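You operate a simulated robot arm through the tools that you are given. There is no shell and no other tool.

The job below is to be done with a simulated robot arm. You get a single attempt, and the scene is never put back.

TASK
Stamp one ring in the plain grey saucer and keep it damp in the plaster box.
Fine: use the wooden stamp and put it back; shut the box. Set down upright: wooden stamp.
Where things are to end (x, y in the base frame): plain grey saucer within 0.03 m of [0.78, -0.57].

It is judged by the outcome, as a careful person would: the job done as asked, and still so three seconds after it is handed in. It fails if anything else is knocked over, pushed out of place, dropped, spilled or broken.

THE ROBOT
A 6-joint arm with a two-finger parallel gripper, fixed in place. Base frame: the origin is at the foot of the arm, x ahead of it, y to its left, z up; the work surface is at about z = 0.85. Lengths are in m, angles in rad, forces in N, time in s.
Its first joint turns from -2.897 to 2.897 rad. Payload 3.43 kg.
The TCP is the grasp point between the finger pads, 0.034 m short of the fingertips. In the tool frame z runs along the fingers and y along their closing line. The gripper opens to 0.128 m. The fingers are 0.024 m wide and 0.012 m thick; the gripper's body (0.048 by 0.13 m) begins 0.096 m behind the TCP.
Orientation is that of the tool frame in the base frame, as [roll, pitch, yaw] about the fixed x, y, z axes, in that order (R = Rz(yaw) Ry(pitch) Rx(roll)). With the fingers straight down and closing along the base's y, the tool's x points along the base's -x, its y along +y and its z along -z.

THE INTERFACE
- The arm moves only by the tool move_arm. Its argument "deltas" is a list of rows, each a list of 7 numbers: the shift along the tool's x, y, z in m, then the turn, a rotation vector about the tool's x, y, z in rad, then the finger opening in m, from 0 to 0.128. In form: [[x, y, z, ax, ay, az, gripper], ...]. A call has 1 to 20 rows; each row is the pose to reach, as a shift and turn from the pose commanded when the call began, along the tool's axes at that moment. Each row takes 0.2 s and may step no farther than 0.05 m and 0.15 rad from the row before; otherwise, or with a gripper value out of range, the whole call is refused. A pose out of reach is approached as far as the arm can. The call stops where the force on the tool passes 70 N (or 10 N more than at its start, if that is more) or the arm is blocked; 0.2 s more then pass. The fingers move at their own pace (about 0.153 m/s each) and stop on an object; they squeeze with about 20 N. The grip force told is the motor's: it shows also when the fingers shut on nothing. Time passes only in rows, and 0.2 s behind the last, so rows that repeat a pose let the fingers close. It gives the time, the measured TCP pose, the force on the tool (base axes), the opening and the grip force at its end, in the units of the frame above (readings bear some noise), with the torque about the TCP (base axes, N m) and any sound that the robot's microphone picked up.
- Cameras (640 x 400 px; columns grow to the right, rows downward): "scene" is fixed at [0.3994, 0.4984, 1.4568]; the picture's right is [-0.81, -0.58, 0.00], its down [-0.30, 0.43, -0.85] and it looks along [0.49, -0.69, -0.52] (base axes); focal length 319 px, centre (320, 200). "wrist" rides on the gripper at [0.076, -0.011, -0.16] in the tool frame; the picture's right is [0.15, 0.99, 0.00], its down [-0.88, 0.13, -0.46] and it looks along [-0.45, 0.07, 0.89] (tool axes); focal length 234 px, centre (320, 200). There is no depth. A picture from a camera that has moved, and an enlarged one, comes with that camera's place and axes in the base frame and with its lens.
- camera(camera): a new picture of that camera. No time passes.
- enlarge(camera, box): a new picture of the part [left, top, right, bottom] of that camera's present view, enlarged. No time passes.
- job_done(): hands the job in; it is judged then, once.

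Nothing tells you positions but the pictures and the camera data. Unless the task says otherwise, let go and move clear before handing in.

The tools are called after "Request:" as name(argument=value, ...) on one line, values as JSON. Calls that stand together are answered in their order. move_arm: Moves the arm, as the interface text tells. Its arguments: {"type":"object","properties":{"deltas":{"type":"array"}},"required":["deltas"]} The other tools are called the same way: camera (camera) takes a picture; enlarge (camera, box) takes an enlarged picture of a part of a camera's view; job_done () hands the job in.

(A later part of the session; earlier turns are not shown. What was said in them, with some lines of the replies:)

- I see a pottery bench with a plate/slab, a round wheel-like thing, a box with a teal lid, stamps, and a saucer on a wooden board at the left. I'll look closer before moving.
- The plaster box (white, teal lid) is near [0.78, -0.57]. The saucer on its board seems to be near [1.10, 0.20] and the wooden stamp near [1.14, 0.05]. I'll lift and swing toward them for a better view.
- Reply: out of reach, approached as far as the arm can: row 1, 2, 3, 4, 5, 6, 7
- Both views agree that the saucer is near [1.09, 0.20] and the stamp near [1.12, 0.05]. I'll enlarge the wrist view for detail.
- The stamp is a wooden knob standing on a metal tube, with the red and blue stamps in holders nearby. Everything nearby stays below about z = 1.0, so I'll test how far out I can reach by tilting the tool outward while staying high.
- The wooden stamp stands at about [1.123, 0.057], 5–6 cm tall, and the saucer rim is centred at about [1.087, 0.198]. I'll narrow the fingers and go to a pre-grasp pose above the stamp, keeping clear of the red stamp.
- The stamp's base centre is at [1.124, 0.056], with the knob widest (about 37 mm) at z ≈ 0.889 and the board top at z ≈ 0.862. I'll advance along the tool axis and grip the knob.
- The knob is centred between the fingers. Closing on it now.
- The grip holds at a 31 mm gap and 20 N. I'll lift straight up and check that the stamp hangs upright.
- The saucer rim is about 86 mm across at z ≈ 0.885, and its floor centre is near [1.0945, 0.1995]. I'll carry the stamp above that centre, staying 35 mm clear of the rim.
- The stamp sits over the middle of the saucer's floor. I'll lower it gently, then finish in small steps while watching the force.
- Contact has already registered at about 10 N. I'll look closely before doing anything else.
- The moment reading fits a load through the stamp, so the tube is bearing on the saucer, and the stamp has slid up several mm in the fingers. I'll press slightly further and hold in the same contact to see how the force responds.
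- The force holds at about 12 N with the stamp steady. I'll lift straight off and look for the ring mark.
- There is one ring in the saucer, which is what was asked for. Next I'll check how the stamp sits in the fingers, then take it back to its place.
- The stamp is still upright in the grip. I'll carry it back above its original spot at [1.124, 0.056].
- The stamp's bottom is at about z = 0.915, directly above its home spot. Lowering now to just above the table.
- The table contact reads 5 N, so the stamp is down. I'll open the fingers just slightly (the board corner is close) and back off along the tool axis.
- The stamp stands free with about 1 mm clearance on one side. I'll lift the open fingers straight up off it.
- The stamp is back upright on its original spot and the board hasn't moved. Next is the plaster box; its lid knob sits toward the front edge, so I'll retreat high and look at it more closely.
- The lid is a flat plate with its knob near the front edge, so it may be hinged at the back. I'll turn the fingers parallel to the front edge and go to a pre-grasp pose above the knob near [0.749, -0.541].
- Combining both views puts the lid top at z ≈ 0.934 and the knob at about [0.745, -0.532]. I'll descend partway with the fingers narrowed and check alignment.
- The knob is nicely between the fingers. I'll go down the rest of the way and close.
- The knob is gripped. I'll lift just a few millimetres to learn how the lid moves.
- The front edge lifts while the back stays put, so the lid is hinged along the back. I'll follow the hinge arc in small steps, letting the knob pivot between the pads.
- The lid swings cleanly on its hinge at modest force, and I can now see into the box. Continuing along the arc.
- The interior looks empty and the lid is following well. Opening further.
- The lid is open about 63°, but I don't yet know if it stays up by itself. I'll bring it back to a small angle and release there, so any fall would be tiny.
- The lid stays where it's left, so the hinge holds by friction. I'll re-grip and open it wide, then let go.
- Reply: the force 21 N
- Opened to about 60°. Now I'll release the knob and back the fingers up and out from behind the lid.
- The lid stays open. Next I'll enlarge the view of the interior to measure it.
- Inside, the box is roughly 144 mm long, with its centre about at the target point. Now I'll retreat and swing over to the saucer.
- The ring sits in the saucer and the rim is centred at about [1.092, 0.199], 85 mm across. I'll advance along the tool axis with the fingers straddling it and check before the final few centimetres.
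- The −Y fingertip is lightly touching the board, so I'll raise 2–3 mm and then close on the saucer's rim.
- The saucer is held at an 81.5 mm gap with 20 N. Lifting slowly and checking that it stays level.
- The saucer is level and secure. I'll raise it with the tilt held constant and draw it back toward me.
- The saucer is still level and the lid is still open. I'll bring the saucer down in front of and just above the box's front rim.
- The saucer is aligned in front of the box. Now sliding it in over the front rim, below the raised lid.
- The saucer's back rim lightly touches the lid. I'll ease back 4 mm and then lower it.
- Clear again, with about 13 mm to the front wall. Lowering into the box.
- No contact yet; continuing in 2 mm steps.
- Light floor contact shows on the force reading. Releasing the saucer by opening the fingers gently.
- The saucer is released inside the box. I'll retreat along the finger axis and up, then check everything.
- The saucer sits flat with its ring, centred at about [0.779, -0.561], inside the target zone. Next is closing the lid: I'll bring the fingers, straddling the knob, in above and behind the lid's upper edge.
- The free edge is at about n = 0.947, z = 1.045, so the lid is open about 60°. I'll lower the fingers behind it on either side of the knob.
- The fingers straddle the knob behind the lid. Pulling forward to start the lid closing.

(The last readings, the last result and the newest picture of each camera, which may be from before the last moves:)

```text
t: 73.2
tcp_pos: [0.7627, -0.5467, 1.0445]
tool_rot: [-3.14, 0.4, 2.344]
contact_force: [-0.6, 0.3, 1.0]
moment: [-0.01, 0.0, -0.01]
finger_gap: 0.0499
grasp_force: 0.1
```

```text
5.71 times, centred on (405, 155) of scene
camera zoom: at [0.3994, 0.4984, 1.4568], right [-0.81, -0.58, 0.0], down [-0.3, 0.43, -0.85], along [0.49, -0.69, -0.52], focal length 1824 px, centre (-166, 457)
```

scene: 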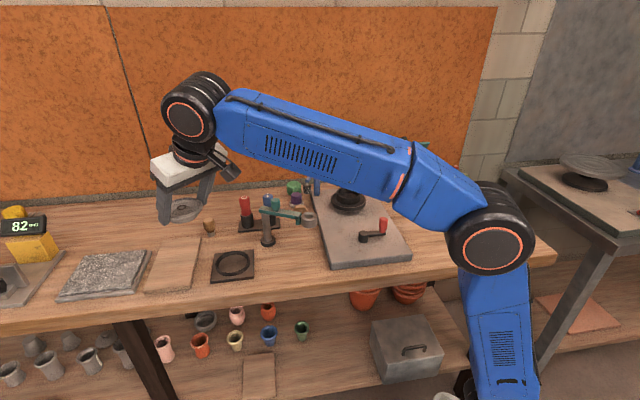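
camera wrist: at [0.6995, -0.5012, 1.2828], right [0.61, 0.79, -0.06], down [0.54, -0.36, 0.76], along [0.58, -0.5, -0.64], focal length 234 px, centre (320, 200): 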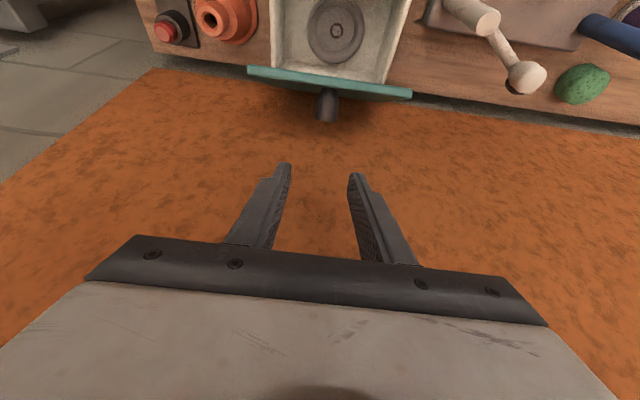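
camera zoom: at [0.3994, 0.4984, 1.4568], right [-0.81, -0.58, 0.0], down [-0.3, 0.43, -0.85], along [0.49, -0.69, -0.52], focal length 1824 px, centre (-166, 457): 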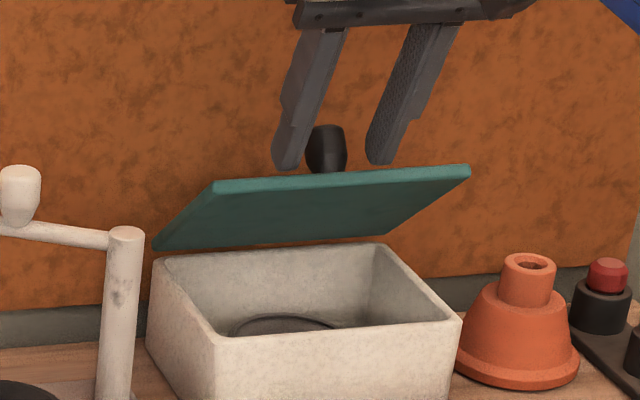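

The lid follows well. Continuing down, with the contact point kept a bit further in from the edge.

Request:
move_arm(deltas=[[0.009, 0, 0.0063, 0, 0, 0, 0.05], [0.018, 0, 0.0125, 0, 0, 0, 0.05], [0.0256, 0, 0.0208, 0, 0, 0, 0.05], [0.0332, 0, 0.029, 0, 0, 0, 0.05], [0.039, 0, 0.0358, 0, 0, 0, 0.05], [0.0447, 0, 0.0426, 0, 0, 0, 0.05]])

Request:
enlarge(camera="wrist", box=[230, 60, 430, 250])

Request:
enlarge(camera="scene", box=[375, 130, 435, 200])

```text
t: 74.6
tcp_pos: [0.7463, -0.5296, 0.9882]
tool_rot: [3.141, 0.402, 2.342]
contact_force: [-0.1, 0.4, 0.1]
moment: [-0.03, 0.01, 0.01]
finger_gap: 0.0502
grasp_force: 0.1
```

```text
2.11 times, centred on (330, 155) of wrist
camera zoom: at [0.6469, -0.4434, 1.107], right [0.62, 0.79, -0.06], down [0.54, -0.36, 0.76], along [0.58, -0.5, -0.64], focal length 493 px, centre (299, 295)
```

zoom: 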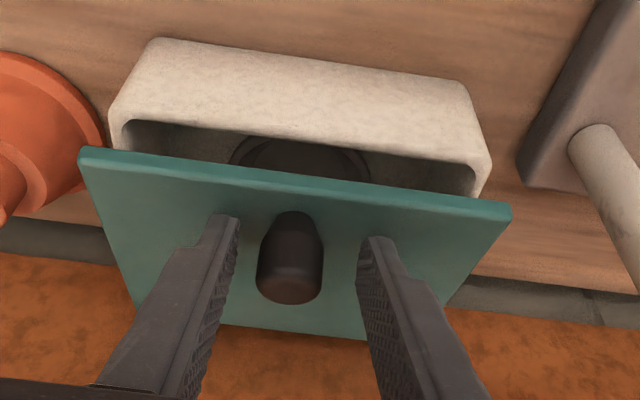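

```text
5.71 times, centred on (405, 165) of scene
camera zoom: at [0.3994, 0.4984, 1.4568], right [-0.81, -0.58, 0.0], down [-0.3, 0.43, -0.85], along [0.49, -0.69, -0.52], focal length 1824 px, centre (-166, 400)
```

zoom: 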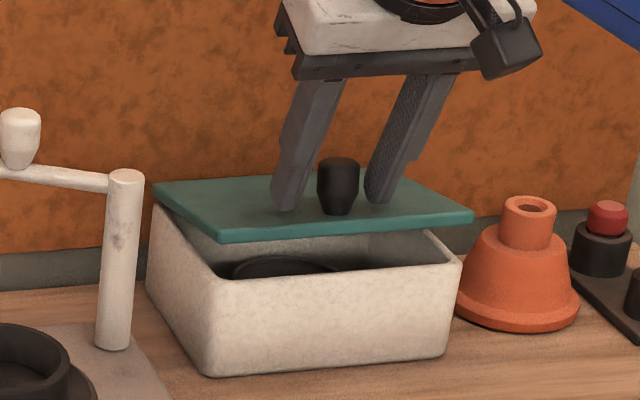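

Request:
move_arm(deltas=[[0.0016, 0, 0.0037, 0, 0, 0, 0.05], [0.0031, 0, 0.0074, 0, 0, 0, 0.05], [0.0047, 0, 0.0111, 0, 0, 0, 0.05], [0.0055, 0, 0.0129, 0, 0, 0, 0.05]])

Request:
enlarge(camera="scene", box=[375, 130, 435, 200])

```text
t: 75.6
tcp_pos: [0.7475, -0.529, 0.976]
tool_rot: [3.141, 0.399, 2.341]
contact_force: [0.0, 0.1, 0.9]
moment: [-0.01, 0.0, 0.01]
finger_gap: 0.0501
grasp_force: 0.2
```

```text
5.71 times, centred on (405, 165) of scene
camera zoom: at [0.3994, 0.4984, 1.4568], right [-0.81, -0.58, 0.0], down [-0.3, 0.43, -0.85], along [0.49, -0.69, -0.52], focal length 1824 px, centre (-166, 400)
```

zoom: 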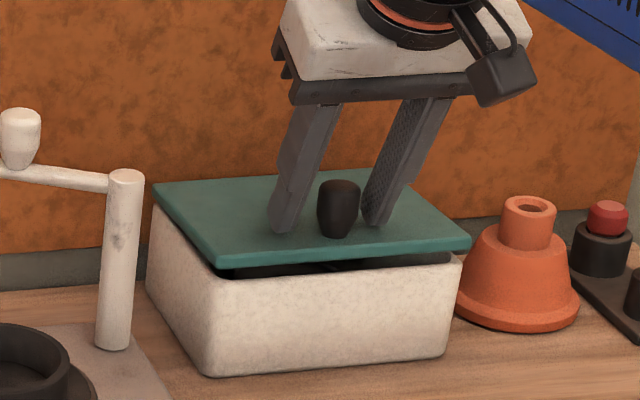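

Nearly shut, with a small gap left at the front. Pressing further down in small steps until the force shows it is seated.

Request:
move_arm(deltas=[[0.0012, 0, 0.0028, 0, 0, 0, 0.05], [0.0023, 0, 0.0055, 0, 0, 0, 0.05], [0.0027, 0, 0.0064, 0, 0, 0, 0.05]])

Request:
enlarge(camera="scene", box=[375, 130, 435, 200])

```text
t: 76.4
tcp_pos: [0.746, -0.5301, 0.9695]
tool_rot: [-3.142, 0.4, 2.342]
contact_force: [0.3, 0.4, 0.0]
moment: [0.0, 0.03, -0.02]
finger_gap: 0.05
grasp_force: 0.0
```

```text
5.71 times, centred on (405, 165) of scene
camera zoom: at [0.3994, 0.4984, 1.4568], right [-0.81, -0.58, 0.0], down [-0.3, 0.43, -0.85], along [0.49, -0.69, -0.52], focal length 1824 px, centre (-166, 400)
```

zoom: 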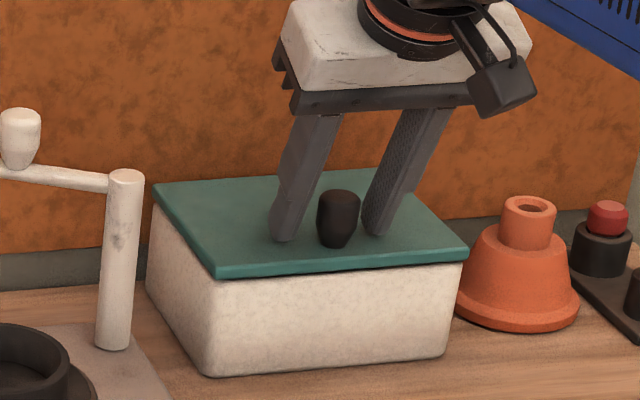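

Request:
move_arm(deltas=[[0.0008, 0, 0.0018, 0, 0, 0, 0.05], [0.0012, 0, 0.0028, 0, 0, 0, 0.05], [0.0012, 0, 0.0028, 0, 0, 0, 0.05]])

Request:
enlarge(camera="scene", box=[380, 150, 430, 195])

```text
t: 77.2
tcp_pos: [0.7452, -0.5291, 0.967]
tool_rot: [-3.141, 0.405, 2.342]
contact_force: [7.0, -5.3, 23.1]
moment: [-0.27, -0.23, -0.01]
finger_gap: 0.0502
grasp_force: 0.0
```

```text
8.89 times, centred on (405, 172) of scene
camera zoom: at [0.3994, 0.4984, 1.4568], right [-0.81, -0.58, 0.0], down [-0.3, 0.43, -0.85], along [0.49, -0.69, -0.52], focal length 2837 px, centre (-436, 444)
```

zoom: 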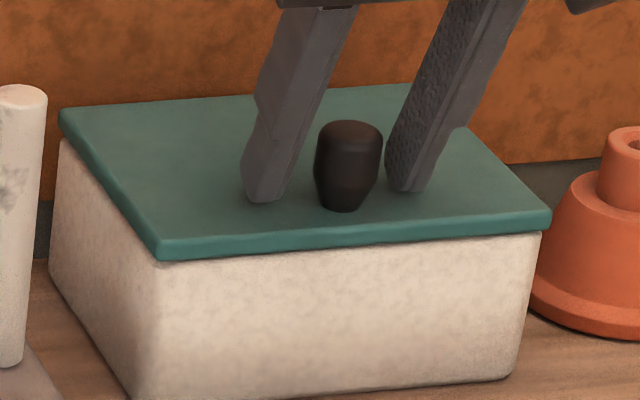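

The force rose to 23 N and the seam is closed, so the lid is shut. Backing away along the finger axis, clear of everything.

Request:
move_arm(deltas=[[0, 0, -0.01, 0, 0, 0, 0.05], [0, 0, -0.03, 0, 0, 0, 0.05], [0, 0, -0.065, 0, 0, 0, 0.05], [0, 0, -0.1, 0, 0, 0, 0.05], [0.02, 0, -0.13, 0, 0, 0, 0.05], [0.05, 0, -0.155, 0, 0, 0, 0.05], [0.09, 0, -0.17, 0, 0, 0, 0.05], [0.13, 0, -0.18, 0, 0, 0, 0.05]])

Request:
camera(camera="scene")

Request:
camera(camera="wrist")

Request:
enlarge(camera="scene", box=[370, 145, 440, 200])

Request:
enlarge(camera="scene", box=[130, 185, 270, 300])

```text
t: 79.0
tcp_pos: [0.6149, -0.3945, 1.0816]
tool_rot: [3.142, 0.399, 2.343]
contact_force: [0.5, -0.9, -0.8]
moment: [0.03, 0.07, -0.04]
finger_gap: 0.0499
grasp_force: 0.1
```

```text
taken
```

scene: 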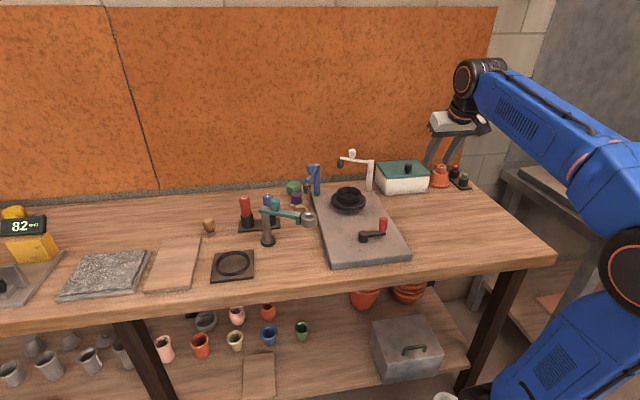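

```text
taken
camera wrist: at [0.5143, -0.3075, 1.199], right [0.62, 0.79, -0.06], down [0.54, -0.36, 0.76], along [0.58, -0.5, -0.65], focal length 234 px, centre (320, 200)
```

wrist: 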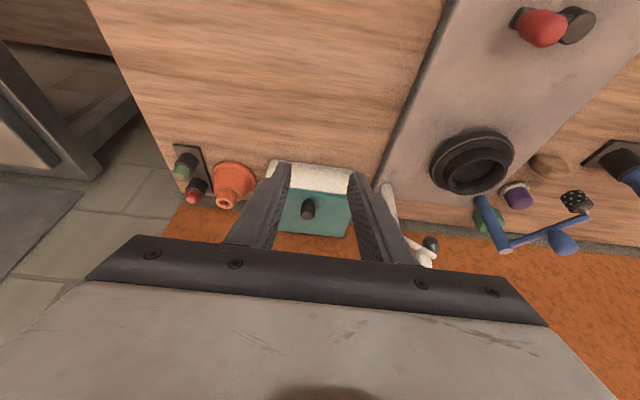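

```text
7.27 times, centred on (405, 172) of scene
camera zoom: at [0.3994, 0.4984, 1.4568], right [-0.81, -0.58, 0.0], down [-0.3, 0.43, -0.85], along [0.49, -0.69, -0.52], focal length 2321 px, centre (-298, 400)
```

zoom: 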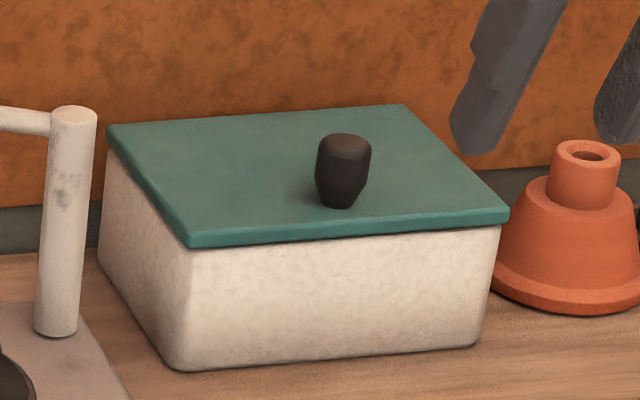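

```text
3.48 times, centred on (200, 242) of scene
camera zoom: at [0.3994, 0.4984, 1.4568], right [-0.81, -0.58, 0.0], down [-0.3, 0.43, -0.85], along [0.49, -0.69, -0.52], focal length 1110 px, centre (737, 52)
```

zoom: 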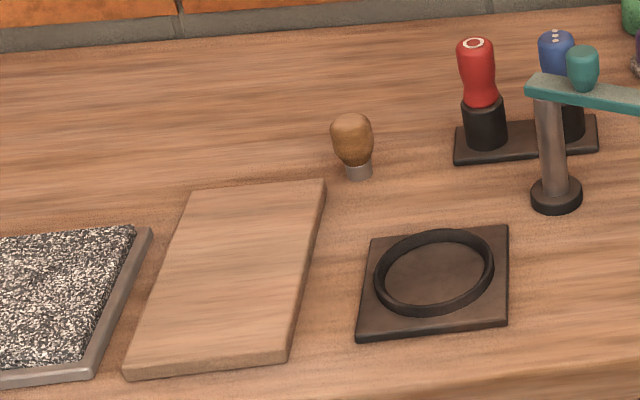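

Request:
enlarge(camera="scene", box=[365, 150, 445, 205])

Request:
enlarge(camera="scene", box=[370, 152, 402, 184])

Request:
enlarge(camera="wrist", box=[250, 140, 370, 250])

```text
7.27 times, centred on (405, 178) of scene
camera zoom: at [0.3994, 0.4984, 1.4568], right [-0.81, -0.58, 0.0], down [-0.3, 0.43, -0.85], along [0.49, -0.69, -0.52], focal length 2321 px, centre (-298, 364)
```

zoom: 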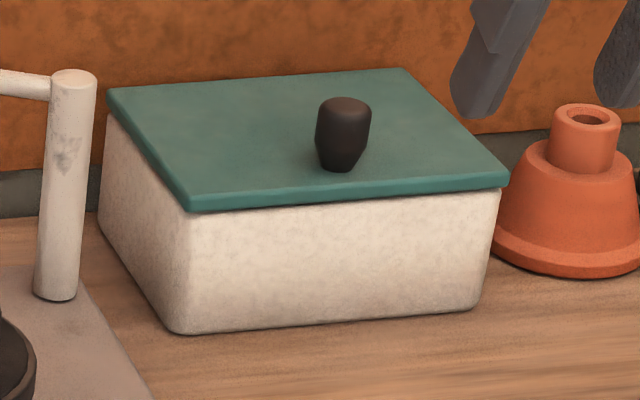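

```text
12.50 times, centred on (386, 168) of scene
camera zoom: at [0.3994, 0.4984, 1.4568], right [-0.81, -0.58, 0.0], down [-0.3, 0.43, -0.85], along [0.49, -0.69, -0.52], focal length 3990 px, centre (-505, 600)
```

zoom: 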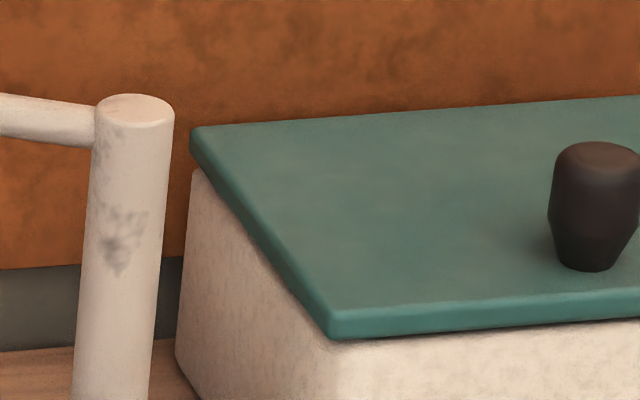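

```text
3.64 times, centred on (310, 195) of wrist
camera zoom: at [0.5143, -0.3075, 1.199], right [0.62, 0.79, -0.06], down [0.54, -0.36, 0.76], along [0.58, -0.5, -0.65], focal length 852 px, centre (356, 218)
```

zoom: 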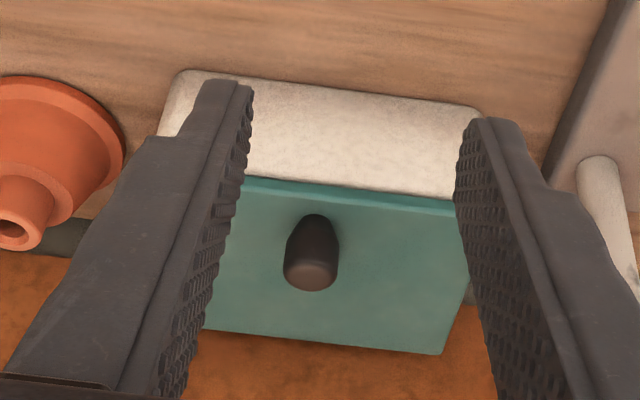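

The box and lid look exactly as they did at the start, fully shut with the ringed saucer inside. The wooden stamp is upright on its original spot, nothing else has moved, and the arm is clear, so I'm handing in.

Request:
job_done()

```text
The job is handed in.
```

The saucer has one ring stamped in it and is inside the plaster box with the lid shut. I've handed the job in.

- **Stamp:** I pressed the wooden stamp once, and the ring shows clearly in the middle of the saucer. The stamp is back upright where it started.
- **Saucer:** it lies flat in the box, at about [0.779, -0.561]. That is about 1 cm from the target of [0.78, -0.57].
- **Lid:** I pressed it down until it seated (about 23 N). In the last pictures it looks the same as before I opened it.
- **Everything else:** in those pictures nothing was knocked over, moved or spilled, and the arm is clear of the bench. While I was lowering the saucer in, its rim lightly touched the raised lid, with no visible harm.
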